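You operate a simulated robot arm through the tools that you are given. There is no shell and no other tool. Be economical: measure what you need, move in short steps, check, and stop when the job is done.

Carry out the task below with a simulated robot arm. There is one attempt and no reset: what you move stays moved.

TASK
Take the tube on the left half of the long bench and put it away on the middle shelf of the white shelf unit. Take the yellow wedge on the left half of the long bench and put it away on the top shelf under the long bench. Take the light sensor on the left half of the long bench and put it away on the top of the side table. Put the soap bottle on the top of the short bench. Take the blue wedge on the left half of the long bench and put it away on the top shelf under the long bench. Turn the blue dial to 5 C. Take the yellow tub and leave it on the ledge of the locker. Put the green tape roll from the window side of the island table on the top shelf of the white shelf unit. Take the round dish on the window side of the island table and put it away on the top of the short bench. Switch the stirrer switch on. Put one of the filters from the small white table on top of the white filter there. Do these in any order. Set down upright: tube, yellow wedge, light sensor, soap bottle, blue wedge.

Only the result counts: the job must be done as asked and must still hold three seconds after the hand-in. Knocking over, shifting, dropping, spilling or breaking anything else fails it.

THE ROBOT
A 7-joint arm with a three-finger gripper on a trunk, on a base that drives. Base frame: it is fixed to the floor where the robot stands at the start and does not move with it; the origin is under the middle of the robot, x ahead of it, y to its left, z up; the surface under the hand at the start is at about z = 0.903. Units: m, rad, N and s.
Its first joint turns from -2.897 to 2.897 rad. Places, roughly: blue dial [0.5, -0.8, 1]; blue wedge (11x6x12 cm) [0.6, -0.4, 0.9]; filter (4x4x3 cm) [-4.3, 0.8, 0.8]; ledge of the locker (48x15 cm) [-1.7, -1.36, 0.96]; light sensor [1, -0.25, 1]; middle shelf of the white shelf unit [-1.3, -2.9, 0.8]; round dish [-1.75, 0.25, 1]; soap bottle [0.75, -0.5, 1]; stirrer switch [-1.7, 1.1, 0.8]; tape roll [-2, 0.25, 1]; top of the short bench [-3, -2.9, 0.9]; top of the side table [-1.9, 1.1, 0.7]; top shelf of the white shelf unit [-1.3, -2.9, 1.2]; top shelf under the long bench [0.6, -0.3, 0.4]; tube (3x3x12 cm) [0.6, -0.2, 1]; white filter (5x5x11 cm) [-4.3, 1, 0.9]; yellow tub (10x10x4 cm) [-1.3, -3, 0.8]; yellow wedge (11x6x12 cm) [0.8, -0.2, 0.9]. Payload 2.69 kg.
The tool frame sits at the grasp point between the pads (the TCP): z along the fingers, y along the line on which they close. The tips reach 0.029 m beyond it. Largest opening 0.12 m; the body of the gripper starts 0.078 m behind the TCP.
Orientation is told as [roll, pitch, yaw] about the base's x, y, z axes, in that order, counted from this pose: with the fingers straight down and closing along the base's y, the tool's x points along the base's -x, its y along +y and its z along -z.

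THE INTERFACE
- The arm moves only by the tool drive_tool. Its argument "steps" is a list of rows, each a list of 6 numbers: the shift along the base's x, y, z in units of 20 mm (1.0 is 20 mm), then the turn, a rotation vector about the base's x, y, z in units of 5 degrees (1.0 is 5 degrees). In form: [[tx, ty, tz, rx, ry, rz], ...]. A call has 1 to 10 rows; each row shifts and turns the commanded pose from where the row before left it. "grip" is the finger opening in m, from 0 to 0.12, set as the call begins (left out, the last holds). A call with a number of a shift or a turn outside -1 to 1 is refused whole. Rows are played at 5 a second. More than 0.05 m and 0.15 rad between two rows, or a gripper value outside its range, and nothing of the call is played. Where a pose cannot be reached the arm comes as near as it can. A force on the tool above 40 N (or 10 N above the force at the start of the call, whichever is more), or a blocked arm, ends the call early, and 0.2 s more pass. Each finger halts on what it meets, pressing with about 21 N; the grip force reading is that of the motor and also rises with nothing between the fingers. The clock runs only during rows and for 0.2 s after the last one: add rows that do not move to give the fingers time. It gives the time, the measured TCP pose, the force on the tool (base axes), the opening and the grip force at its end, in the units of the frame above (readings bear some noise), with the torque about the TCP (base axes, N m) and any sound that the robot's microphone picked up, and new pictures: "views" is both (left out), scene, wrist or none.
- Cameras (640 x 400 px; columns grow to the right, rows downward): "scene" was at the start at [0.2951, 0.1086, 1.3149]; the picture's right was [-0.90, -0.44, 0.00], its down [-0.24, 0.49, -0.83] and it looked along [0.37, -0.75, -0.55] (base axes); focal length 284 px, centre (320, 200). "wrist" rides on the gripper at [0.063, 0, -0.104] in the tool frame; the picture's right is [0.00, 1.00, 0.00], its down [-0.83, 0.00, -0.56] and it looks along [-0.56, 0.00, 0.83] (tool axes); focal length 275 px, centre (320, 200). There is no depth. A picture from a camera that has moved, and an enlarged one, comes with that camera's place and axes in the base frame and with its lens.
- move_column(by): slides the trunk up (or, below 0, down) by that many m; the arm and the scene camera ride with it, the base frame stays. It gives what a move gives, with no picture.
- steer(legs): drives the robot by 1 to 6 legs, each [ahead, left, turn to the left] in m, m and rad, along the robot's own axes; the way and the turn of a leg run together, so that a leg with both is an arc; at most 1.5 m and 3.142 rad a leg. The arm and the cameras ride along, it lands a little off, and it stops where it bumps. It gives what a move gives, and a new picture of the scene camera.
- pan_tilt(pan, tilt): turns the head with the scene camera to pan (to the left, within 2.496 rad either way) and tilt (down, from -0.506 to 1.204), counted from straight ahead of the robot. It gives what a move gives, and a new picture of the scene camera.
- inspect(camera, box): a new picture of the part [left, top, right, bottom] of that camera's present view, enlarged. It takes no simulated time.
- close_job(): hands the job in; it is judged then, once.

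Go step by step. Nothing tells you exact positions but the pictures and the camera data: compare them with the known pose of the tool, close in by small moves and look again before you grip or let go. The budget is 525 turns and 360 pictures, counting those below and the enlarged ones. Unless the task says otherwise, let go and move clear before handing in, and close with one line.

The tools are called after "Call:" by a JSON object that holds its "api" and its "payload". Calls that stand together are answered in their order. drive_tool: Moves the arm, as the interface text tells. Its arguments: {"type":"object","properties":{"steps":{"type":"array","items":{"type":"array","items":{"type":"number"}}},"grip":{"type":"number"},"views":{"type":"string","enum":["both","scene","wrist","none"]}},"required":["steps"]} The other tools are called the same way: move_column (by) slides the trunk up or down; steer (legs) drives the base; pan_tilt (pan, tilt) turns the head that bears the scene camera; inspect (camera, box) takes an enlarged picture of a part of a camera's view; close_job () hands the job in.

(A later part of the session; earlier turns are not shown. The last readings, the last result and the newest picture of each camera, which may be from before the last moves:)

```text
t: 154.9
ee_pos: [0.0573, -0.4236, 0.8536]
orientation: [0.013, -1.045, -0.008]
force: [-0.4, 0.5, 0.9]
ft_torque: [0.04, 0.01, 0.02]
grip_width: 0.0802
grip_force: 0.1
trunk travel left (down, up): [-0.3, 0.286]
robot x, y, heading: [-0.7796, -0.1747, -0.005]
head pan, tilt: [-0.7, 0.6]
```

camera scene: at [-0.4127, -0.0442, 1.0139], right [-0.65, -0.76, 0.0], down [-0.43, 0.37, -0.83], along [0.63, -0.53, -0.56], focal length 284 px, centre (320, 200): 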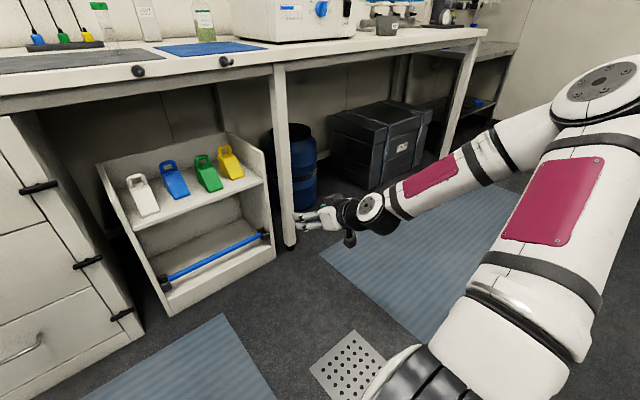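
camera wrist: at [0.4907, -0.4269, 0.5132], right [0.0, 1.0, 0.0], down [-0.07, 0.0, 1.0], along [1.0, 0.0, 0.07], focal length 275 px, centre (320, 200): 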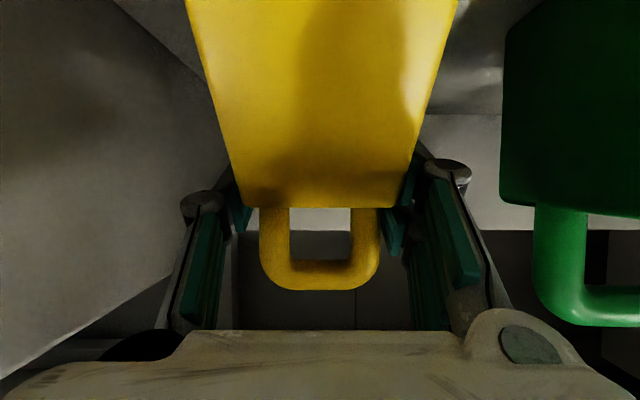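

Both wedges are stored. Next the blue dial: drive right so that the tool faces it, and level the tool.

Call:
{"api": "steer", "payload": {"legs": [[0, -0.4, 0]]}}

Call:
{"api": "drive_tool", "payload": {"steps": [[0, 0, 1, 0, -1, 0], [0, 0, 1, 0, -1, 0], [0, 0, 1, 0, -1, 0], [0, 0, 1, 0, -1, 0], [0, 0, 1, 0, -1, 0], [0, 0, 1, 0, -1, 0], [0, 0, 1, 0, 0, 0]], "views": "both"}}

Call:
{"api": "inspect", "payload": {"camera": "scene", "box": [160, 40, 320, 140]}}

```text
t: 157.4
ee_pos: [0.0551, -0.8213, 0.854]
orientation: [0.013, -1.044, -0.008]
force: [-0.3, -1.0, -0.4]
ft_torque: [-0.02, -0.01, -0.02]
grip_width: 0.0797
grip_force: 0.0
trunk travel left (down, up): [-0.3, 0.286]
robot x, y, heading: [-0.7785, -0.5679, -0.01]
head pan, tilt: [-0.7, 0.6]
camera scene: at [-0.4553, -0.4432, 1.3134], right [-0.65, -0.76, 0.0], down [-0.43, 0.37, -0.83], along [0.63, -0.53, -0.56], focal length 284 px, centre (320, 200)
```

scene: 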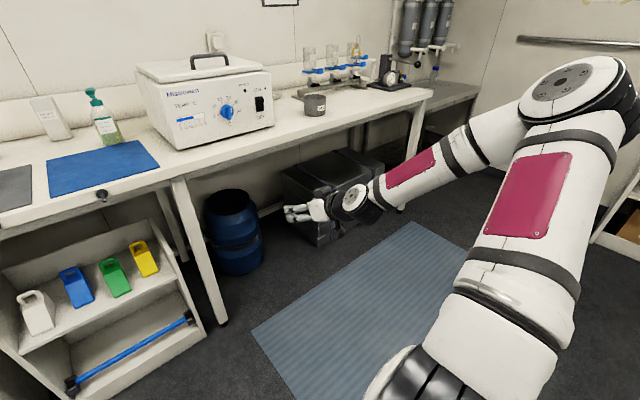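

```text
t: 159.0
ee_pos: [0.0558, -0.8207, 0.9923]
orientation: [1.01, -1.564, -1.005]
force: [0.2, 0.4, 0.3]
ft_torque: [0.02, -0.05, -0.01]
grip_width: 0.0803
grip_force: 0.1
trunk travel left (down, up): [-0.3, 0.286]
robot x, y, heading: [-0.7784, -0.5742, -0.005]
head pan, tilt: [-0.7, 0.6]
camera scene: at [-0.4552, -0.4433, 1.3133], right [-0.65, -0.76, 0.0], down [-0.43, 0.37, -0.82], along [0.63, -0.53, -0.57], focal length 284 px, centre (320, 200)
camera wrist: at [-0.0505, -0.8214, 0.9311], right [0.0, 1.0, 0.0], down [-0.55, 0.0, 0.83], along [0.83, 0.0, 0.55], focal length 275 px, centre (320, 200)
```

scene: 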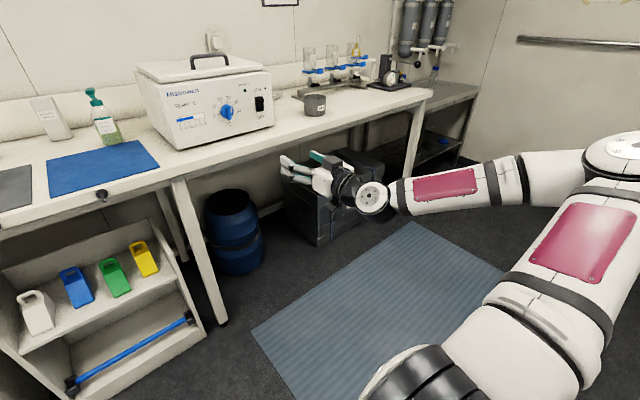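
wrist: 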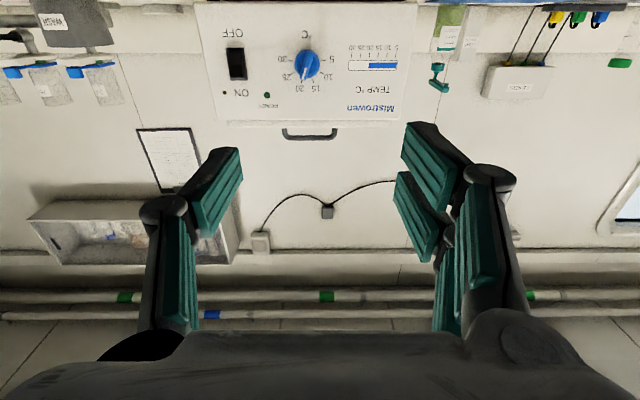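

```text
4.00 times, centred on (240, 90) of scene
camera zoom: at [-0.4552, -0.4433, 1.3133], right [-0.65, -0.76, 0.0], down [-0.43, 0.37, -0.82], along [0.63, -0.53, -0.57], focal length 1135 px, centre (640, 640)
```

zoom: 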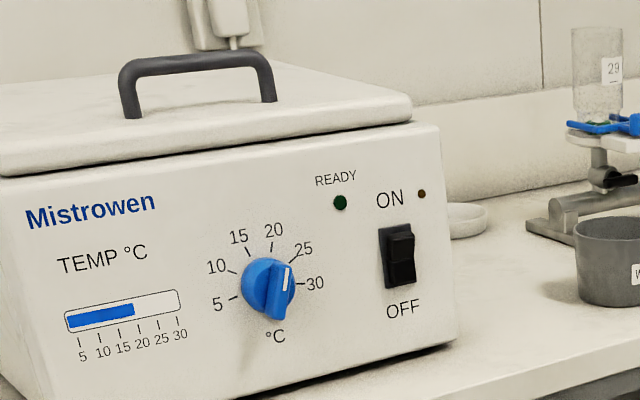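

Call:
{"api": "inspect", "payload": {"camera": "wrist", "box": [260, 20, 360, 120]}}

```text
4.00 times, centred on (310, 70) of wrist
camera zoom: at [-0.0505, -0.8214, 0.9311], right [0.0, 1.0, 0.0], down [-0.55, 0.0, 0.83], along [0.83, 0.0, 0.55], focal length 1101 px, centre (360, 720)
```

zoom: 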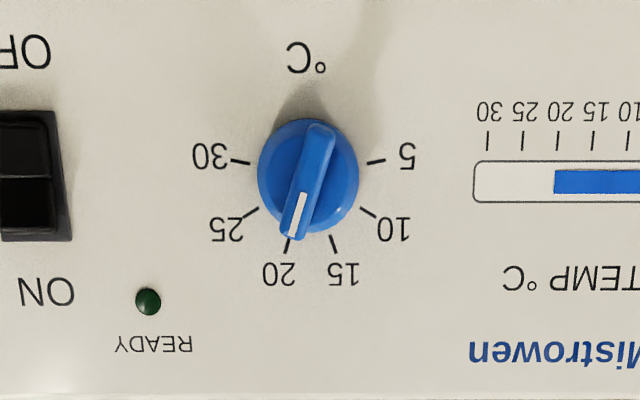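

The dial pointer is at 20 °C; ticks are 40° apart, so I need 120° counter-clockwise. Dial at ≈(0.517,-0.842,1.0). I'll get nearer and look square-on.

Call:
{"api": "steer", "payload": {"legs": [[0.28, 0, 0]]}}

Call:
{"api": "drive_tool", "payload": {"steps": [[0, -1, 0.5, 0, 1, 0], [0, 0, 0.5, 0, 1, 0]], "grip": 0.04, "views": "both"}}

Call:
{"api": "inspect", "payload": {"camera": "scene", "box": [240, 40, 440, 165]}}

```text
t: 161.0
ee_pos: [0.3392, -0.8234, 0.9936]
orientation: [0.916, -1.565, -0.911]
force: [0.3, -0.6, -0.4]
ft_torque: [-0.01, 0.0, 0.01]
grip_width: 0.08
grip_force: 0.0
trunk travel left (down, up): [-0.3, 0.286]
robot x, y, heading: [-0.4947, -0.573, -0.004]
head pan, tilt: [-0.7, 0.6]
camera scene: at [-0.1707, -0.4444, 1.3134], right [-0.65, -0.76, 0.0], down [-0.43, 0.37, -0.83], along [0.63, -0.53, -0.56], focal length 284 px, centre (320, 200)
```

scene: 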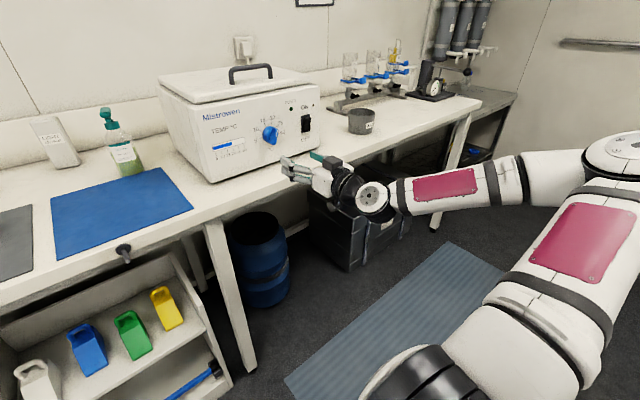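

```text
t: 161.6
ee_pos: [0.3402, -0.8414, 1.0141]
orientation: [0.031, -1.39, -0.026]
force: [0.5, -0.5, -0.9]
ft_torque: [-0.01, -0.02, 0.03]
grip_width: 0.0404
grip_force: 0.1
trunk travel left (down, up): [-0.3, 0.286]
robot x, y, heading: [-0.4926, -0.5759, -0.009]
head pan, tilt: [-0.7, 0.6]
camera scene: at [-0.1706, -0.4445, 1.3133], right [-0.65, -0.76, 0.0], down [-0.43, 0.37, -0.82], along [0.63, -0.53, -0.57], focal length 284 px, centre (320, 200)
camera wrist: at [0.2248, -0.8422, 0.9704], right [0.0, 1.0, 0.0], down [-0.4, 0.0, 0.92], along [0.92, 0.0, 0.4], focal length 275 px, centre (320, 200)
```

scene: 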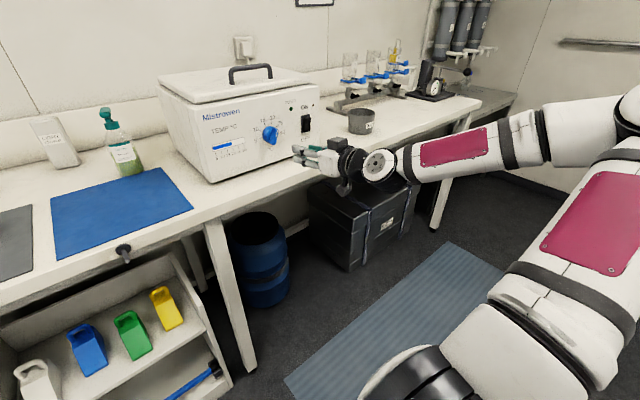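
wrist: 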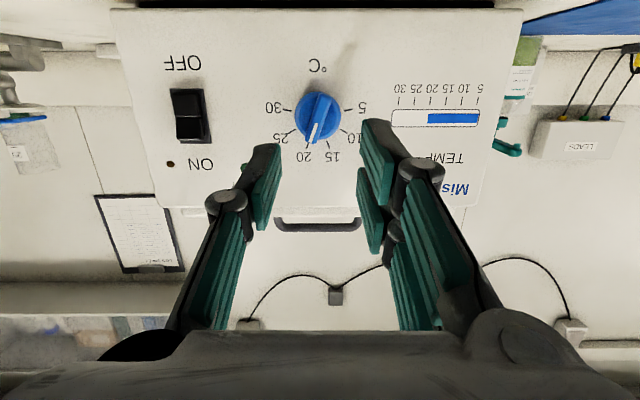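

```text
3.20 times, centred on (340, 102) of scene
camera zoom: at [-0.1706, -0.4445, 1.3133], right [-0.65, -0.76, 0.0], down [-0.43, 0.37, -0.82], along [0.63, -0.53, -0.57], focal length 908 px, centre (256, 512)
```

zoom: 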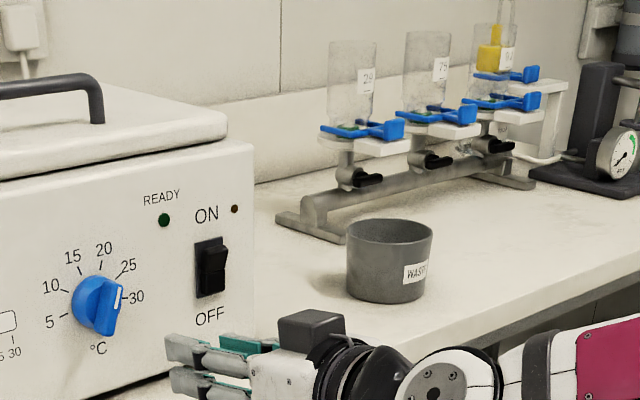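

Call:
{"api": "drive_tool", "payload": {"steps": [[1, -0.1, 0, 0.985, 0, -0.174], [1, 0, 0, 0.985, 0, -0.174], [1, 0, 0, 0.985, 0, -0.174], [1, 0, 0, 0.985, 0, -0.174], [1, 0, 0, 0, 0, 0]], "views": "wrist"}}

Call:
{"api": "inspect", "payload": {"camera": "scene", "box": [220, 80, 340, 200]}}

```text
t: 162.8
ee_pos: [0.4403, -0.8433, 1.0132]
orientation: [1.098, -1.176, -1.123]
force: [-0.1, 0.5, 1.3]
ft_torque: [0.01, -0.02, 0.04]
grip_width: 0.0401
grip_force: 0.1
trunk travel left (down, up): [-0.3, 0.286]
robot x, y, heading: [-0.4948, -0.5738, -0.011]
head pan, tilt: [-0.7, 0.6]
camera wrist: at [0.3258, -0.8228, 0.9738], right [0.05, 0.94, 0.34], down [-0.41, -0.29, 0.87], along [0.91, -0.19, 0.37], focal length 275 px, centre (320, 200)
```

wrist: 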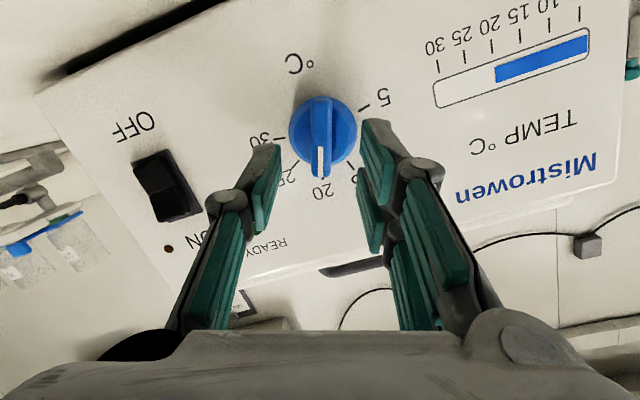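

```text
3.33 times, centred on (280, 140) of scene
camera zoom: at [-0.1709, -0.4444, 1.3134], right [-0.65, -0.76, 0.0], down [-0.43, 0.37, -0.83], along [0.63, -0.53, -0.56], focal length 946 px, centre (453, 400)
```

zoom: 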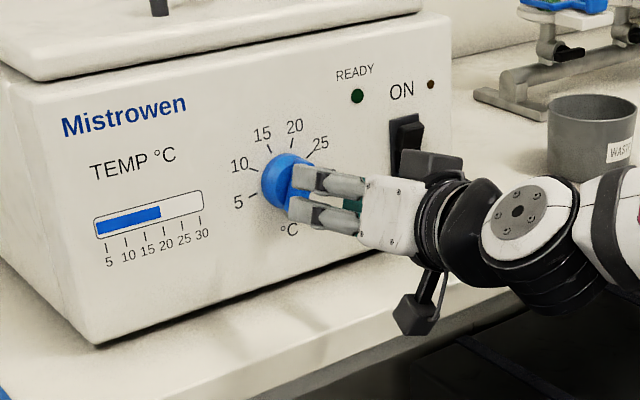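

Ridge lies exactly between the fingers. Advance along the tool axis.

Call:
{"api": "drive_tool", "payload": {"steps": [[0.9, 0, 0, 0, 0, 0], [0.8, 0, -0.1, 0, 0, 0]], "views": "wrist"}}

```text
t: 163.4
ee_pos: [0.4751, -0.8422, 1.012]
orientation: [1.098, -1.175, -1.124]
force: [-1.2, 0.5, 0.0]
ft_torque: [0.0, 0.06, 0.0]
grip_width: 0.0404
grip_force: 0.0
trunk travel left (down, up): [-0.3, 0.286]
robot x, y, heading: [-0.4948, -0.572, -0.005]
head pan, tilt: [-0.7, 0.6]
camera wrist: at [0.3594, -0.8224, 0.9717], right [0.05, 0.94, 0.34], down [-0.41, -0.29, 0.87], along [0.91, -0.19, 0.37], focal length 275 px, centre (320, 200)
```

wrist: 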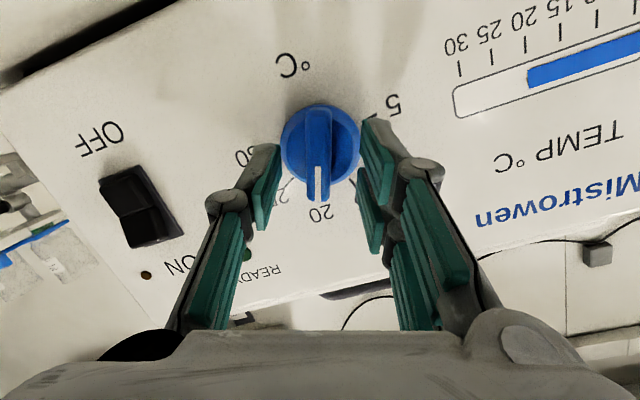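

Call:
{"api": "drive_tool", "payload": {"steps": [[0.2, 0, 0, 0, 0, 0], [0, 0, 0, 0, 0, 0]], "views": "none"}}

Call:
{"api": "drive_tool", "payload": {"steps": [[0, 0, 0, 0, 0, 0], [0, 0, 0, 0, 0, 0], [0, 0, 0, 0, 0, 0]], "grip": 0.0, "views": "wrist"}}

```text
t: 164.0
ee_pos: [0.4768, -0.8432, 1.0107]
orientation: [1.097, -1.175, -1.125]
force: [0.0, 0.1, -0.3]
ft_torque: [0.01, -0.02, -0.01]
grip_width: 0.0399
grip_force: 0.1
trunk travel left (down, up): [-0.3, 0.286]
robot x, y, heading: [-0.4967, -0.5768, -0.005]
head pan, tilt: [-0.7, 0.6]
```

```text
t: 164.8
ee_pos: [0.4778, -0.8436, 1.0105]
orientation: [1.095, -1.177, -1.124]
force: [-0.3, -4.7, -2.3]
ft_torque: [-0.01, -0.19, 0.21]
grip_width: 0.0131
grip_force: 39.8
trunk travel left (down, up): [-0.3, 0.286]
robot x, y, heading: [-0.496, -0.5712, -0.003]
head pan, tilt: [-0.7, 0.6]
camera wrist: at [0.3633, -0.823, 0.9716], right [0.06, 0.94, 0.34], down [-0.41, -0.29, 0.87], along [0.91, -0.19, 0.37], focal length 275 px, centre (320, 200)
```

wrist: 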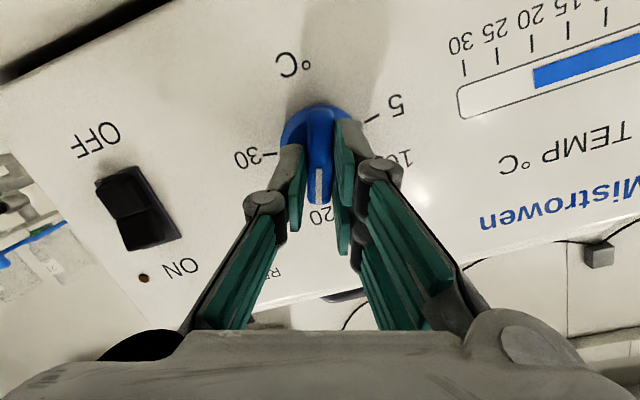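

Gripped. Turn counter-clockwise 30° first and check.

Call:
{"api": "drive_tool", "payload": {"steps": [[0, 0, 0, -0.985, 0, 0.174], [0, 0, 0, -0.985, 0, 0.174], [0, 0, 0, -0.985, 0, 0.174], [0, 0, 0, -0.985, 0, 0.174], [0, 0, 0, -0.985, 0, 0.174], [0, 0, 0, -0.985, 0, 0.174]], "views": "wrist"}}

```text
t: 166.2
ee_pos: [0.4787, -0.8426, 1.0115]
orientation: [-0.752, -1.325, 0.772]
force: [-5.8, 3.0, -0.6]
ft_torque: [0.04, 0.89, -0.51]
grip_width: 0.0131
grip_force: 39.6
trunk travel left (down, up): [-0.3, 0.286]
robot x, y, heading: [-0.4958, -0.5757, -0.002]
head pan, tilt: [-0.7, 0.6]
camera wrist: at [0.363, -0.8544, 0.9694], right [-0.04, 0.98, -0.17], down [-0.4, 0.14, 0.9], along [0.91, 0.1, 0.39], focal length 275 px, centre (320, 200)
```

wrist: 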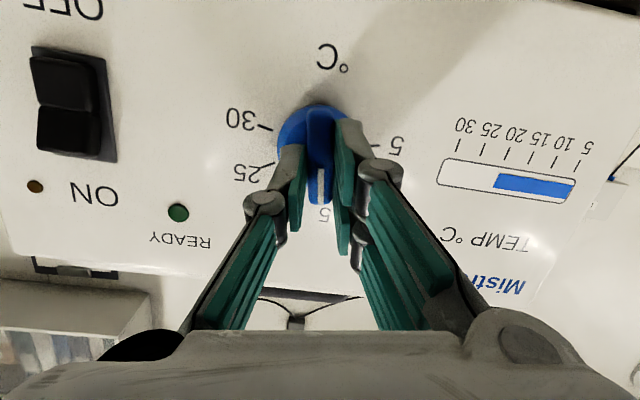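

Call:
{"api": "drive_tool", "payload": {"steps": [[0, 0, 0, -0.985, 0, 0.174], [0, 0, 0, -0.985, 0, 0.174], [0, 0, 0, -0.985, 0, 0.174], [0, 0, 0, -0.985, 0, 0.174], [0, 0, 0, -0.985, 0, 0.174], [0, 0, 0, -0.985, 0, 0.174], [0, 0, 0, -0.985, 0, 0.174], [0, 0, 0, -0.985, 0, 0.174], [0, 0, 0, -0.985, 0, 0.174]], "views": "none"}}

Call:
{"api": "drive_tool", "payload": {"steps": [[0, 0, 0, -0.985, 0, 0.174], [0, 0, 0, -0.985, 0, 0.174], [0, 0, 0, -0.985, 0, 0.174], [0, 0, 0, -0.985, 0, 0.174], [0, 0, 0, -0.985, 0, 0.174], [0, 0, 0, -0.985, 0, 0.174], [0, 0, 0, -0.985, 0, 0.174]], "views": "wrist"}}

```text
t: 168.2
ee_pos: [0.4789, -0.841, 1.0102]
orientation: [-1.349, -0.604, 1.447]
force: [-0.5, 24.3, -13.0]
ft_torque: [0.15, 0.58, -0.6]
grip_width: 0.0144
grip_force: 40.3
trunk travel left (down, up): [-0.3, 0.286]
robot x, y, heading: [-0.4931, -0.5757, -0.004]
head pan, tilt: [-0.7, 0.6]
```

```text
t: 169.8
ee_pos: [0.4782, -0.8427, 1.0085]
orientation: [-1.385, -0.004, 1.569]
force: [-1.3, 19.6, -22.3]
ft_torque: [0.07, 0.15, -0.54]
grip_width: 0.0143
grip_force: 40.7
trunk travel left (down, up): [-0.3, 0.286]
robot x, y, heading: [-0.4942, -0.5745, -0.009]
head pan, tilt: [-0.7, 0.6]
camera wrist: at [0.374, -0.9056, 1.0282], right [-0.18, 0.0, -0.98], down [-0.55, 0.83, 0.1], along [0.82, 0.56, -0.15], focal length 275 px, centre (320, 200)
```

wrist: 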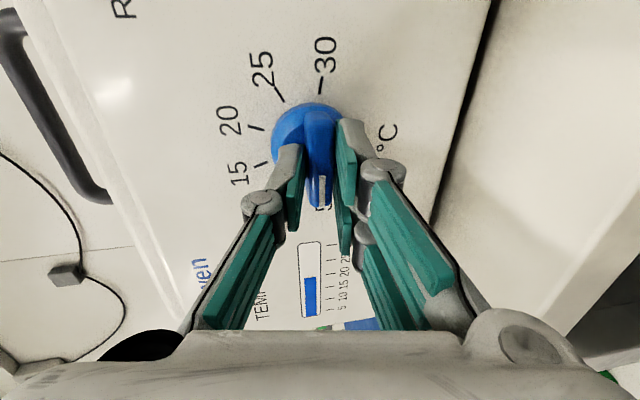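

Call:
{"api": "drive_tool", "payload": {"steps": [[0, 0, 0, -0.985, 0, 0.174], [0, 0, 0, -0.985, 0, 0.174], [0, 0, 0, 0, 0, 0]], "views": "none"}}

Call:
{"api": "drive_tool", "payload": {"steps": [[0, 0, 0, 0, 0, 0], [0, 0, 0, 0, 0, 0], [-1, 0, 0.17, 0, 0, 0], [-1, 0, 0.17, 0, 0, 0], [-1, 0, 0.17, 0, 0, 0], [-1, 0, 0.17, 0, 0, 0]], "grip": 0.05, "views": "wrist"}}

Call:
{"api": "inspect", "payload": {"camera": "scene", "box": [220, 80, 340, 200]}}

```text
t: 170.6
ee_pos: [0.4774, -0.8437, 1.0078]
orientation: [-1.383, 0.167, 1.599]
force: [-7.8, 12.8, -23.0]
ft_torque: [0.02, 0.08, -0.27]
grip_width: 0.0147
grip_force: 40.8
trunk travel left (down, up): [-0.3, 0.286]
robot x, y, heading: [-0.4998, -0.5741, -0.001]
head pan, tilt: [-0.7, 0.6]
```

```text
t: 172.0
ee_pos: [0.3976, -0.843, 1.0259]
orientation: [-1.389, 0.167, 1.599]
force: [-0.7, 0.3, 0.5]
ft_torque: [0.0, 0.01, -0.02]
grip_width: 0.0501
grip_force: 0.0
trunk travel left (down, up): [-0.3, 0.286]
robot x, y, heading: [-0.4949, -0.5725, 0.001]
head pan, tilt: [-0.7, 0.6]
camera wrist: at [0.2958, -0.9049, 1.0551], right [-0.18, -0.17, -0.97], down [-0.57, 0.82, -0.04], along [0.8, 0.54, -0.24], focal length 275 px, centre (320, 200)
```

wrist: 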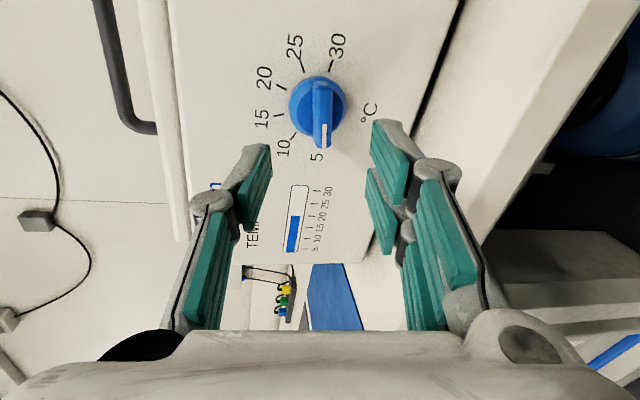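

```text
3.33 times, centred on (280, 140) of scene
camera zoom: at [-0.1706, -0.4443, 1.3133], right [-0.65, -0.76, 0.0], down [-0.43, 0.37, -0.82], along [0.63, -0.53, -0.57], focal length 946 px, centre (453, 400)
```

zoom: 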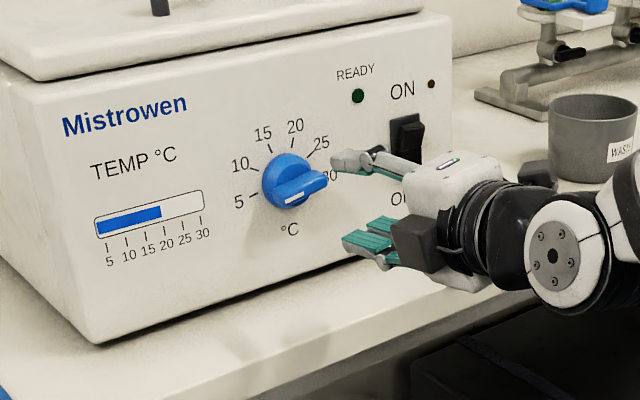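

Call:
{"api": "inspect", "payload": {"camera": "wrist", "box": [260, 40, 370, 170]}}

```text
3.08 times, centred on (315, 105) of wrist
camera zoom: at [0.2958, -0.9049, 1.0551], right [-0.18, -0.17, -0.97], down [-0.57, 0.82, -0.04], along [0.8, 0.54, -0.24], focal length 847 px, centre (335, 492)
```

zoom: 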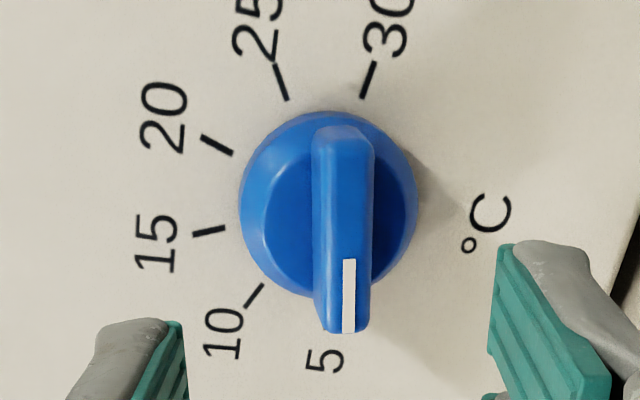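

The pointer is right on 5 °C. Now untwist the tool and go for the tube with the same 60°-pitched grasp.

Call:
{"api": "drive_tool", "payload": {"steps": [[-1, 0, 0.5, 0.985, 0, -0.174], [-1, 0, 0.5, 0.985, 0, -0.174], [-1, 0, 0, 0.985, 0, -0.174], [0, 0, 0, 0.985, 0, -0.174], [0, 0, 0, 0.985, 0, -0.174], [0, 0, 0, 0.985, 0, -0.174], [0, 0, 0, 0.985, 0, -0.174], [0, 0, 0, 0.985, 0, -0.174], [0, 0, 0, 0.985, 0, -0.174], [0, 0, 0, 0.985, 0, -0.174]], "views": "none"}}

Call:
{"api": "drive_tool", "payload": {"steps": [[0, 0, 0, 0.985, 0, -0.174], [0, 0, 0, 0.985, 0, -0.174], [0, 0, 0, 0.985, 0, -0.174], [0, 0, 0, 0.985, 0, -0.174], [0, 0, 0, 0.985, 0, -0.174], [0, 0, 0, 0.985, 0, -0.174], [0, 0, 0, 0.985, 0, -0.174], [0, 0, 0, 0.985, 0, -0.174], [0, 0, 0, 0.985, 0, -0.174], [0, 0, 0, 0.985, 0, -0.174]], "views": "none"}}

Call:
{"api": "drive_tool", "payload": {"steps": [[0, 0, 0, 0, 1, 0], [0, 0, 0, 0, 1, 0], [0, 0, 0, 0, 1, 0], [0, 0, 0, 0, 1, 0]], "grip": 0.08, "views": "none"}}

Call:
{"api": "steer", "payload": {"legs": [[-0.2, 0, 0], [0, 0.66, 0]]}}

```text
t: 174.2
ee_pos: [0.3387, -0.8439, 1.0448]
orientation: [-1.335, -0.688, 1.422]
force: [1.0, 0.7, 0.0]
ft_torque: [0.04, -0.01, 0.02]
grip_width: 0.05
grip_force: 0.1
trunk travel left (down, up): [-0.3, 0.286]
robot x, y, heading: [-0.4929, -0.5747, -0.005]
head pan, tilt: [-0.7, 0.6]
```

```text
t: 176.4
ee_pos: [0.3377, -0.8435, 1.0463]
orientation: [0.038, -1.392, -0.034]
force: [0.4, 0.1, -0.2]
ft_torque: [0.02, 0.0, 0.01]
grip_width: 0.0502
grip_force: 0.0
trunk travel left (down, up): [-0.3, 0.286]
robot x, y, heading: [-0.4951, -0.5699, -0.007]
head pan, tilt: [-0.7, 0.6]
```

```text
t: 177.4
ee_pos: [0.3384, -0.8438, 1.0453]
orientation: [0.014, -1.042, -0.009]
force: [0.9, -0.5, -0.4]
ft_torque: [0.02, 0.04, 0.04]
grip_width: 0.08
grip_force: 0.2
trunk travel left (down, up): [-0.3, 0.286]
robot x, y, heading: [-0.4946, -0.5773, -0.004]
head pan, tilt: [-0.7, 0.6]
```

```text
t: 182.2
ee_pos: [0.1432, -0.1902, 1.0454]
orientation: [0.013, -1.046, -0.008]
force: [0.0, -0.4, 1.0]
ft_torque: [0.0, 0.0, 0.02]
grip_width: 0.0801
grip_force: 0.2
trunk travel left (down, up): [-0.3, 0.286]
robot x, y, heading: [-0.6907, 0.0779, 0.002]
head pan, tilt: [-0.7, 0.6]
camera scene: at [-0.3661, 0.2096, 1.3134], right [-0.65, -0.76, 0.0], down [-0.43, 0.37, -0.83], along [0.63, -0.53, -0.56], focal length 284 px, centre (320, 200)
```

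scene: 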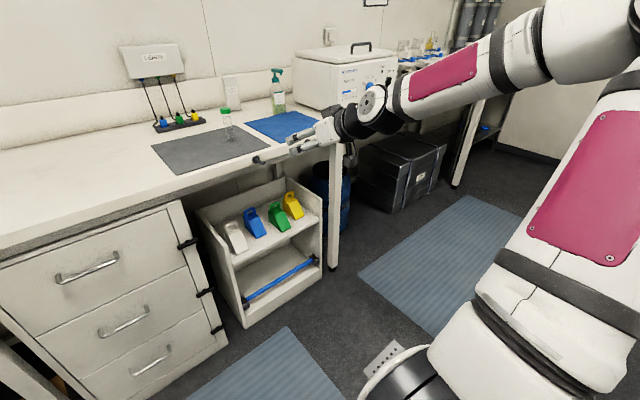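

Call:
{"api": "steer", "payload": {"legs": [[0.3, 0, 0]]}}

Call:
{"api": "drive_tool", "payload": {"steps": [[0, 0, -1, 0, 0, 0], [0, 0, -1, 0, 0, 0], [0, 0, -1, 0, 0, 0], [0, 0, -1, 0, 0, 0]], "views": "wrist"}}

```text
t: 184.2
ee_pos: [0.4428, -0.1925, 1.0443]
orientation: [0.012, -1.043, -0.012]
force: [-0.1, 0.0, -0.2]
ft_torque: [-0.03, -0.01, 0.02]
grip_width: 0.0801
grip_force: 0.1
trunk travel left (down, up): [-0.3, 0.286]
robot x, y, heading: [-0.392, 0.0804, -0.002]
head pan, tilt: [-0.7, 0.6]
camera scene: at [-0.0653, 0.2075, 1.3134], right [-0.65, -0.76, 0.0], down [-0.43, 0.37, -0.83], along [0.63, -0.54, -0.56], focal length 284 px, centre (320, 200)
```

scene: 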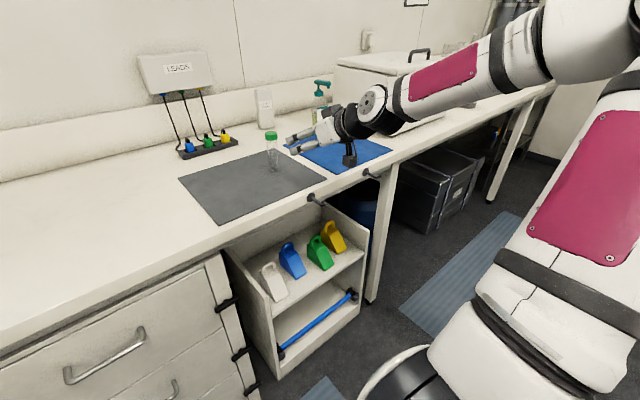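

```text
t: 185.2
ee_pos: [0.4436, -0.1922, 0.9644]
orientation: [0.012, -1.044, -0.009]
force: [-0.9, 0.7, -0.1]
ft_torque: [-0.03, -0.02, 0.02]
grip_width: 0.0797
grip_force: 0.0
trunk travel left (down, up): [-0.3, 0.286]
robot x, y, heading: [-0.3913, 0.0795, -0.008]
head pan, tilt: [-0.7, 0.6]
camera wrist: at [0.3204, -0.1935, 0.963], right [0.0, 1.0, 0.0], down [-0.06, 0.0, 1.0], along [1.0, 0.0, 0.06], focal length 275 px, centre (320, 200)
```

wrist: 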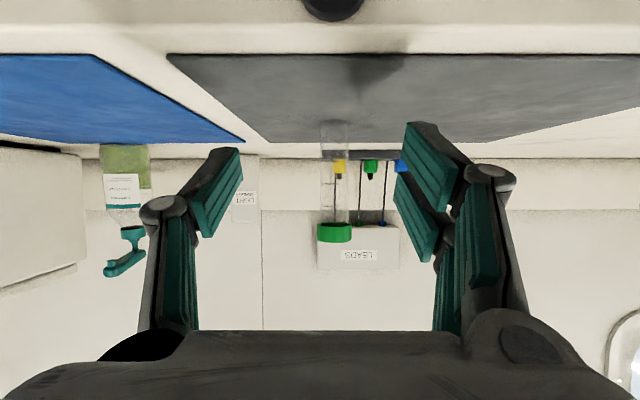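

Call:
{"api": "drive_tool", "payload": {"steps": [[1, 0.35, 0, 0, 0, 0], [1, 0.35, 0, 0, 0, 0], [1, 0, 0, 0, 0, 0], [1, 0, 0, 0, 0, 0], [1, 0, 0, 0, 0, 0], [1, 0, 0, 0, 0, 0]], "views": "wrist"}}

```text
t: 186.6
ee_pos: [0.5613, -0.1792, 0.964]
orientation: [0.013, -1.045, -0.009]
force: [-0.7, 0.7, 0.7]
ft_torque: [0.01, 0.03, -0.02]
grip_width: 0.0798
grip_force: 0.0
trunk travel left (down, up): [-0.3, 0.286]
robot x, y, heading: [-0.3907, 0.0728, -0.011]
head pan, tilt: [-0.7, 0.6]
camera wrist: at [0.4392, -0.1792, 0.9624], right [0.0, 1.0, 0.0], down [-0.06, 0.0, 1.0], along [1.0, 0.0, 0.06], focal length 275 px, centre (320, 200)
```

wrist: 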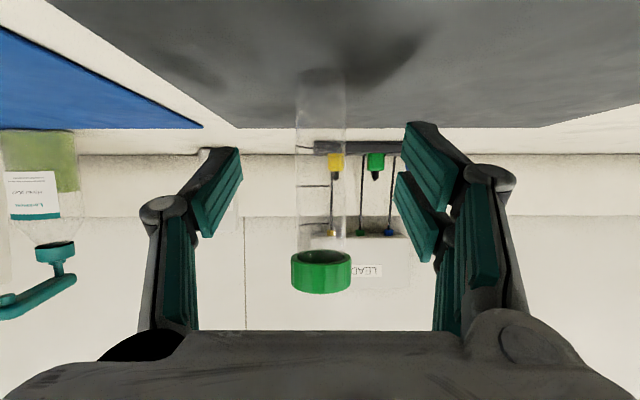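

Call:
{"api": "drive_tool", "payload": {"steps": [[0.8, 0, 0, 0, 0, 0], [0.7, 0, 0, 0, 0, 0], [0, 0, 0, 0, 0, 0]], "views": "none"}}

Call:
{"api": "drive_tool", "payload": {"steps": [[0, 0, 0, 0, 0, 0], [0, 0, 0, 0, 0, 0], [0, 0, 0, 0, 0, 0]], "grip": 0.0, "views": "none"}}

Call:
{"api": "drive_tool", "payload": {"steps": [[0, 0, 0.5, 0, 0, 0], [0, 0, 1, 0, 0, 0], [0, 0, 1, 0, 0, 0], [0, 0, 1, 0, 0, 0]], "views": "wrist"}}

```text
t: 187.4
ee_pos: [0.5919, -0.1796, 0.9648]
orientation: [0.012, -1.044, -0.01]
force: [0.0, -0.7, 0.0]
ft_torque: [0.01, 0.0, 0.0]
grip_width: 0.0801
grip_force: 0.1
trunk travel left (down, up): [-0.3, 0.286]
robot x, y, heading: [-0.3924, 0.0777, -0.007]
head pan, tilt: [-0.7, 0.6]
```

```text
t: 188.2
ee_pos: [0.593, -0.179, 0.9646]
orientation: [0.013, -1.043, -0.009]
force: [0.6, 0.7, 0.4]
ft_torque: [0.03, -0.04, 0.01]
grip_width: 0.0262
grip_force: 20.7
trunk travel left (down, up): [-0.3, 0.286]
robot x, y, heading: [-0.3896, 0.0799, -0.008]
head pan, tilt: [-0.7, 0.6]
```

```text
t: 189.2
ee_pos: [0.5919, -0.1784, 1.0349]
orientation: [0.014, -1.044, -0.009]
force: [0.0, -1.0, -0.7]
ft_torque: [-0.01, 0.0, 0.01]
grip_width: 0.0263
grip_force: 20.4
trunk travel left (down, up): [-0.3, 0.286]
robot x, y, heading: [-0.3927, 0.0775, -0.007]
head pan, tilt: [-0.7, 0.6]
camera wrist: at [0.4692, -0.179, 1.0331], right [0.0, 1.0, 0.0], down [-0.06, 0.0, 1.0], along [1.0, 0.0, 0.06], focal length 275 px, centre (320, 200)
```

wrist: 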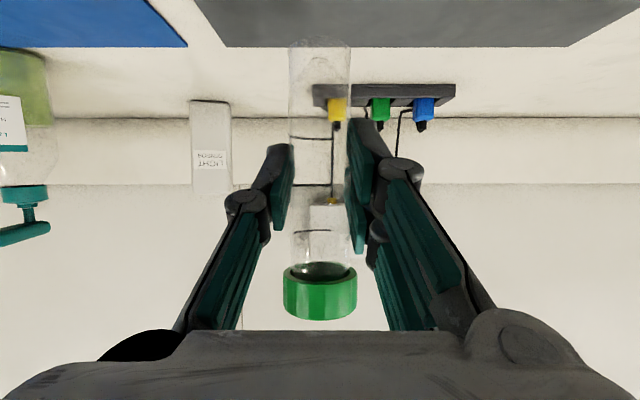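

Tube is held. Now drive to the white shelf unit: back off, strafe, then turn to face -y.

Call:
{"api": "steer", "payload": {"legs": [[-0.46, 0, 0], [0, -0.9, 0], [0, 0, -1.56]]}}

Call:
{"api": "pan_tilt", "payload": {"pan": -0.15, "tilt": 0.35}}

```text
t: 200.1
ee_pos: [-1.1072, -1.7971, 1.0342]
orientation: [0.013, -1.045, -1.577]
force: [0.2, -0.3, 0.0]
ft_torque: [-0.01, 0.03, -0.02]
grip_width: 0.0265
grip_force: 21.2
trunk travel left (down, up): [-0.3, 0.286]
robot x, y, heading: [-0.8595, -0.8143, -1.569]
head pan, tilt: [-0.7, 0.6]
camera scene: at [-0.7223, -1.1385, 1.3133], right [-0.76, 0.65, 0.0], down [0.36, 0.43, -0.83], along [-0.53, -0.63, -0.56], focal length 284 px, centre (320, 200)
```

scene: 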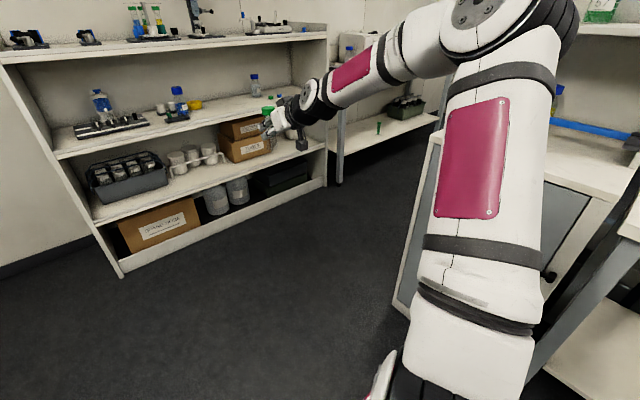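

```text
t: 201.1
ee_pos: [-1.1078, -1.798, 1.0351]
orientation: [0.013, -1.044, -1.575]
force: [-0.4, 0.4, -0.2]
ft_torque: [0.0, 0.01, -0.01]
grip_width: 0.0265
grip_force: 20.8
trunk travel left (down, up): [-0.3, 0.286]
robot x, y, heading: [-0.8571, -0.8119, -1.574]
head pan, tilt: [-0.15, 0.351]
camera scene: at [-0.6794, -1.163, 1.3361], right [-0.99, 0.15, 0.0], down [0.05, 0.34, -0.94], along [-0.14, -0.93, -0.34], focal length 284 px, centre (320, 200)
```

scene: 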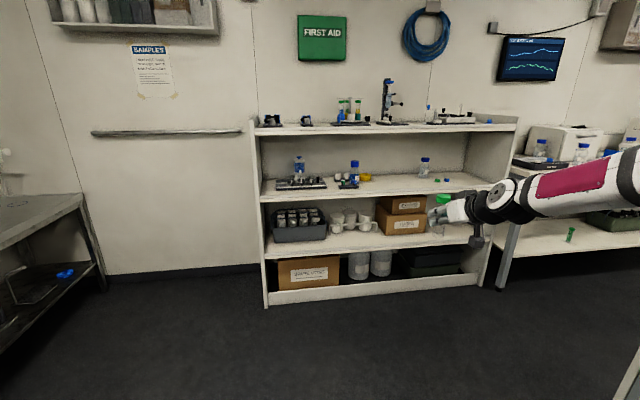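

Call:
{"api": "inspect", "payload": {"camera": "scene", "box": [250, 80, 530, 240]}}

```text
2.29 times, centred on (390, 160) of scene
camera zoom: at [-0.6794, -1.163, 1.3361], right [-0.99, 0.15, 0.0], down [0.05, 0.34, -0.94], along [-0.14, -0.93, -0.34], focal length 648 px, centre (160, 291)
```

zoom: 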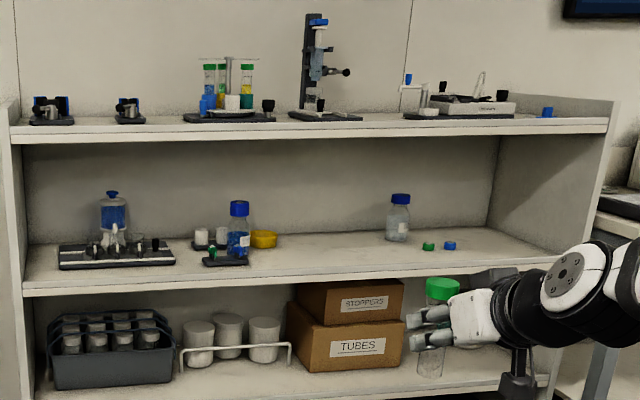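

Middle shelf: yellow tub at ≈(-1.26,-2.97), a bottle at ≈(-1.70,-2.98); clear space at x≈-1.48. I'll lower the tube to just over shelf height and approach.

Call:
{"api": "drive_tool", "payload": {"steps": [[0, 0, -1, 0, 0, 0], [0, 0, -1, 0, 0, 0], [0, 0, -1, 0, 0, 0], [0, 0, -1, 0, 0, 0], [0, 0, -1, 0, 0, 0], [0, 0, -1, 0, 0, 0]], "views": "none"}}

Call:
{"api": "steer", "payload": {"legs": [[0, -0.37, 0], [0.6, 0, 0]]}}

Call:
{"api": "inspect", "payload": {"camera": "wrist", "box": [0, 0, 640, 400]}}

```text
t: 202.5
ee_pos: [-1.1074, -1.7968, 0.9136]
orientation: [0.013, -1.044, -1.576]
force: [-0.8, -0.6, 0.6]
ft_torque: [-0.02, -0.04, -0.01]
grip_width: 0.0264
grip_force: 20.9
trunk travel left (down, up): [-0.3, 0.286]
robot x, y, heading: [-0.8566, -0.8122, -1.574]
head pan, tilt: [-0.15, 0.351]
```

```text
t: 207.8
ee_pos: [-1.48, -2.3928, 0.9143]
orientation: [0.013, -1.044, -1.576]
force: [-0.5, 0.2, 0.1]
ft_torque: [0.03, -0.05, 0.04]
grip_width: 0.0266
grip_force: 21.2
trunk travel left (down, up): [-0.3, 0.286]
robot x, y, heading: [-1.2307, -1.4115, -1.566]
head pan, tilt: [-0.15, 0.351]
camera scene: at [-1.052, -1.7586, 1.3361], right [-0.99, 0.15, 0.0], down [0.05, 0.34, -0.94], along [-0.14, -0.93, -0.34], focal length 284 px, centre (320, 200)
```

scene: 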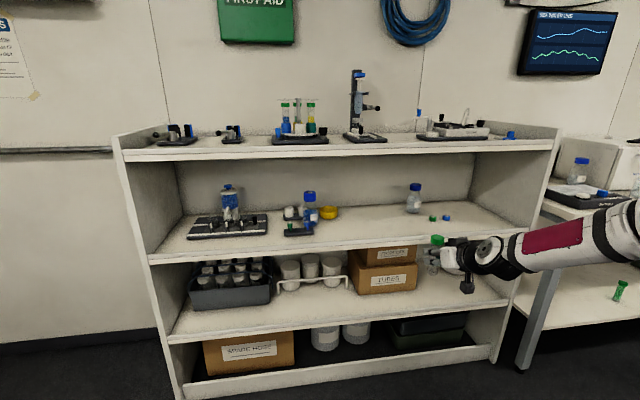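

```text
1.00 times, centred on (320, 200) of wrist (not enlarged: the box is as wide or as high as the picture)
camera zoom: at [-1.4815, -2.2715, 0.9128], right [1.0, 0.01, 0.0], down [0.0, 0.06, 1.0], along [0.01, -1.0, 0.06], focal length 275 px, centre (320, 200)
```

zoom: 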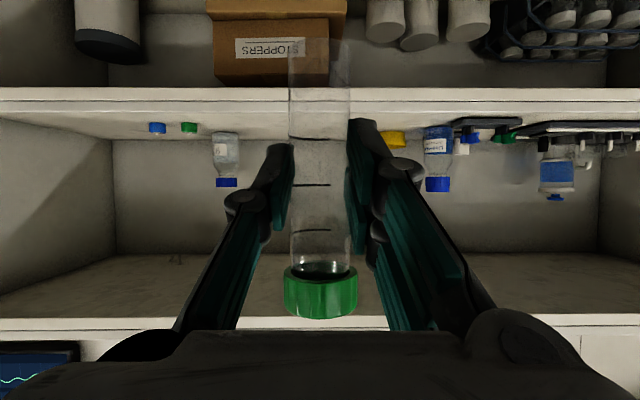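

Call:
{"api": "steer", "payload": {"legs": [[0.36, 0, 0]]}}

Call:
{"api": "drive_tool", "payload": {"steps": [[0, 0, -0.6, 0, 0, 0], [0, 0, -0.6, 0, 0, 0], [0, 0, -0.5, 0, 0, 0], [0, 0, -0.3, 0, 0, 0], [0, 0, 0, 0, 0, 0]], "views": "wrist"}}

```text
t: 210.1
ee_pos: [-1.4783, -2.7557, 0.9142]
orientation: [0.012, -1.045, -1.574]
force: [-0.9, -0.7, -0.3]
ft_torque: [0.03, -0.02, 0.01]
grip_width: 0.0263
grip_force: 20.6
trunk travel left (down, up): [-0.3, 0.286]
robot x, y, heading: [-1.2296, -1.7721, -1.568]
head pan, tilt: [-0.15, 0.351]
camera scene: at [-1.0514, -2.1211, 1.3361], right [-0.99, 0.15, 0.0], down [0.05, 0.34, -0.94], along [-0.14, -0.93, -0.34], focal length 284 px, centre (320, 200)
```

scene: 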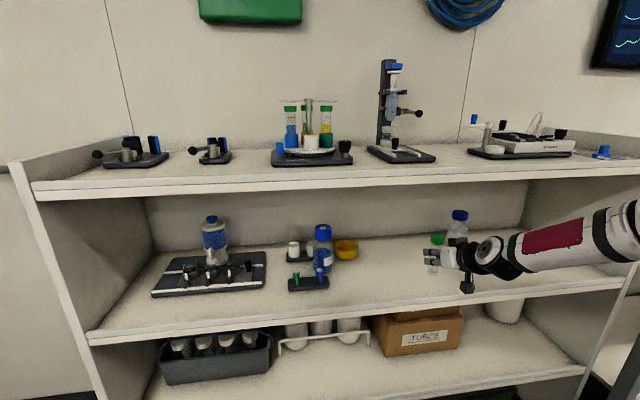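

```text
t: 211.3
ee_pos: [-1.4779, -2.7568, 0.8743]
orientation: [0.012, -1.044, -1.573]
force: [0.0, 1.0, -0.6]
ft_torque: [-0.01, 0.0, 0.0]
grip_width: 0.0263
grip_force: 20.9
trunk travel left (down, up): [-0.3, 0.286]
robot x, y, heading: [-1.2291, -1.7722, -1.571]
head pan, tilt: [-0.15, 0.351]
camera wrist: at [-1.4804, -2.6344, 0.8726], right [1.0, 0.01, 0.0], down [0.0, 0.06, 1.0], along [0.01, -1.0, 0.06], focal length 275 px, centre (320, 200)
```

wrist: 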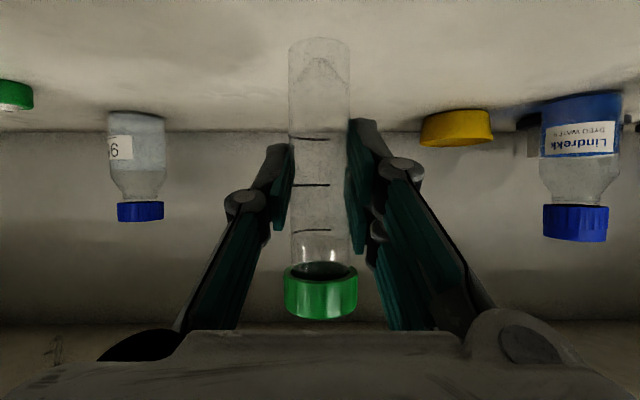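

Nearly down; lower in small steps until contact, then release.

Call:
{"api": "drive_tool", "payload": {"steps": [[0, 0, -0.15, 0, 0, 0], [0, 0, -0.15, 0, 0, 0], [0, 0, -0.15, 0, 0, 0], [0, 0, -0.1, 0, 0, 0], [0, 0, -0.1, 0, 0, 0], [0, 0, 0, 0, 0, 0]], "views": "none"}}

```text
t: 212.7
ee_pos: [-1.4797, -2.7559, 0.8608]
orientation: [0.013, -1.043, -1.574]
force: [0.2, 0.1, 0.5]
ft_torque: [-0.01, -0.02, 0.01]
grip_width: 0.0262
grip_force: 21.1
trunk travel left (down, up): [-0.3, 0.286]
robot x, y, heading: [-1.2273, -1.7778, -1.568]
head pan, tilt: [-0.15, 0.351]
```

Call:
{"api": "drive_tool", "payload": {"steps": [[0, 0, -0.1, 0, 0, 0], [0, 0, -0.1, 0, 0, 0], [0, 0, -0.1, 0, 0, 0], [0, 0, -0.1, 0, 0, 0], [0, 0, 0, 0, 0, 0]], "views": "wrist"}}

```text
t: 213.9
ee_pos: [-1.4781, -2.756, 0.853]
orientation: [0.012, -1.043, -1.575]
force: [0.5, 0.0, -0.8]
ft_torque: [0.02, 0.01, -0.02]
grip_width: 0.0265
grip_force: 20.8
trunk travel left (down, up): [-0.3, 0.286]
robot x, y, heading: [-1.2301, -1.7675, -1.569]
head pan, tilt: [-0.15, 0.351]
camera wrist: at [-1.4807, -2.6345, 0.8519], right [1.0, 0.01, 0.0], down [0.0, 0.06, 1.0], along [0.01, -1.0, 0.06], focal length 275 px, centre (320, 200)
```

wrist: 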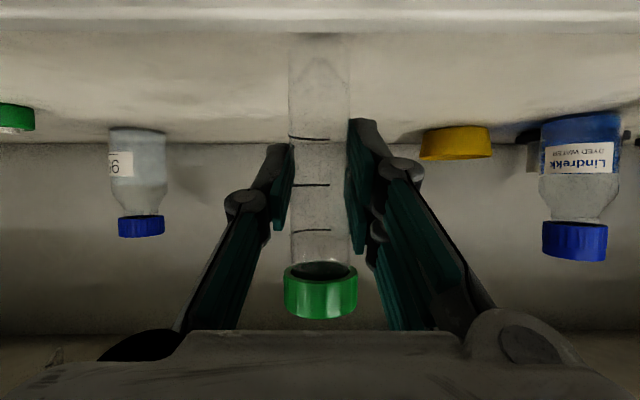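

Call:
{"api": "drive_tool", "payload": {"steps": [[0, 0, -0.1, 0, 0, 0], [0, 0, -0.1, 0, 0, 0], [0, 0, -0.1, 0, 0, 0], [0, 0, -0.1, 0, 0, 0], [0, 0, -0.1, 0, 0, 0], [0, 0, -0.1, 0, 0, 0], [0, 0, 0, 0, 0, 0]], "views": "wrist"}}

```text
t: 215.5
ee_pos: [-1.4781, -2.7563, 0.841]
orientation: [0.012, -1.042, -1.574]
force: [-0.3, 1.0, 0.6]
ft_torque: [0.0, -0.06, -0.01]
grip_width: 0.0266
grip_force: 20.7
trunk travel left (down, up): [-0.3, 0.286]
robot x, y, heading: [-1.2258, -1.7737, -1.568]
head pan, tilt: [-0.15, 0.351]
camera wrist: at [-1.4805, -2.6345, 0.8399], right [1.0, 0.01, 0.0], down [0.0, 0.06, 1.0], along [0.01, -1.0, 0.06], focal length 275 px, centre (320, 200)
```

wrist: 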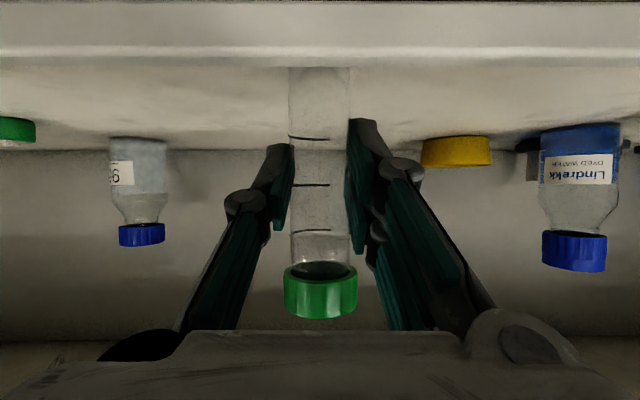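

Call:
{"api": "inspect", "payload": {"camera": "wrist", "box": [240, 0, 400, 110]}}

Call:
{"api": "inspect", "payload": {"camera": "scene", "box": [380, 200, 520, 320]}}

```text
3.64 times, centred on (320, 55) of wrist
camera zoom: at [-1.4805, -2.6345, 0.8399], right [1.0, 0.01, 0.0], down [0.0, 0.06, 1.0], along [0.01, -1.0, 0.06], focal length 1001 px, centre (320, 727)
```

zoom: 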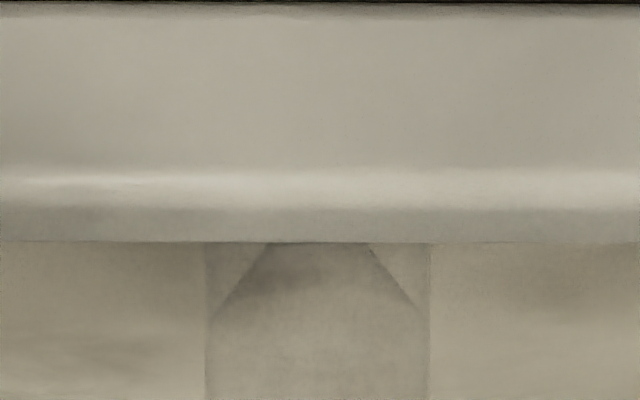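

```text
3.33 times, centred on (450, 260) of scene
camera zoom: at [-1.0514, -2.121, 1.3361], right [-0.99, 0.15, 0.0], down [0.05, 0.34, -0.94], along [-0.14, -0.93, -0.34], focal length 946 px, centre (-113, 0)
```

zoom: 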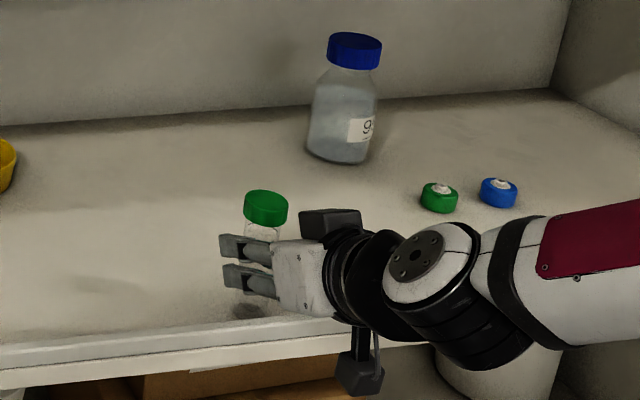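

There's a raised front rim, so the shelf surface is a bit lower (≈0.78). Continue with tiny steps to contact.

Call:
{"api": "drive_tool", "payload": {"steps": [[0, 0, -0.1, 0, 0, 0], [0, 0, -0.1, 0, 0, 0], [0, 0, -0.1, 0, 0, 0], [0, 0, -0.1, 0, 0, 0], [0, 0, -0.1, 0, 0, 0], [0, 0, 0, 0, 0, 0]], "views": "none"}}

```text
t: 216.9
ee_pos: [-1.477, -2.7561, 0.8324]
orientation: [0.011, -1.046, -1.573]
force: [0.8, -2.8, 18.6]
ft_torque: [-0.26, -0.08, 0.0]
grip_width: 0.0268
grip_force: 20.9
trunk travel left (down, up): [-0.3, 0.286]
robot x, y, heading: [-1.2299, -1.773, -1.569]
head pan, tilt: [-0.15, 0.351]
```

Contact at the tube's foot (torque agrees). Release and look.

Call:
{"api": "drive_tool", "payload": {"steps": [[0, 0, 0.1, 0, 0, 0], [0, 0, 0, 0, 0, 0], [0, 0, 0, 0, 0, 0]], "grip": 0.06, "views": "wrist"}}

```text
t: 217.7
ee_pos: [-1.4781, -2.7562, 0.8318]
orientation: [0.014, -1.044, -1.574]
force: [-0.6, 0.3, 0.2]
ft_torque: [-0.01, 0.0, -0.01]
grip_width: 0.0598
grip_force: 0.1
trunk travel left (down, up): [-0.3, 0.286]
robot x, y, heading: [-1.2289, -1.768, -1.567]
head pan, tilt: [-0.15, 0.351]
camera wrist: at [-1.4806, -2.634, 0.8314], right [1.0, 0.01, 0.0], down [0.0, 0.06, 1.0], along [0.01, -1.0, 0.06], focal length 275 px, centre (320, 200)
```

wrist: 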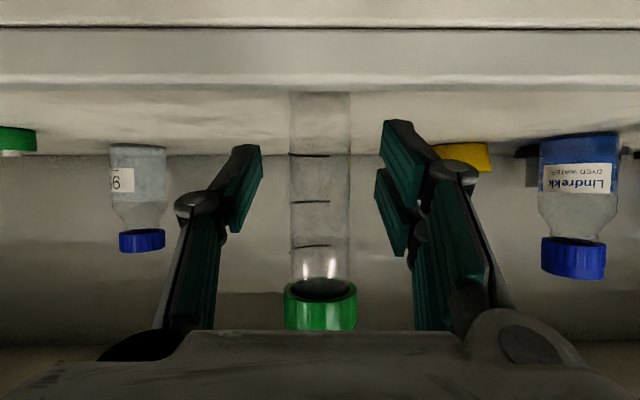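

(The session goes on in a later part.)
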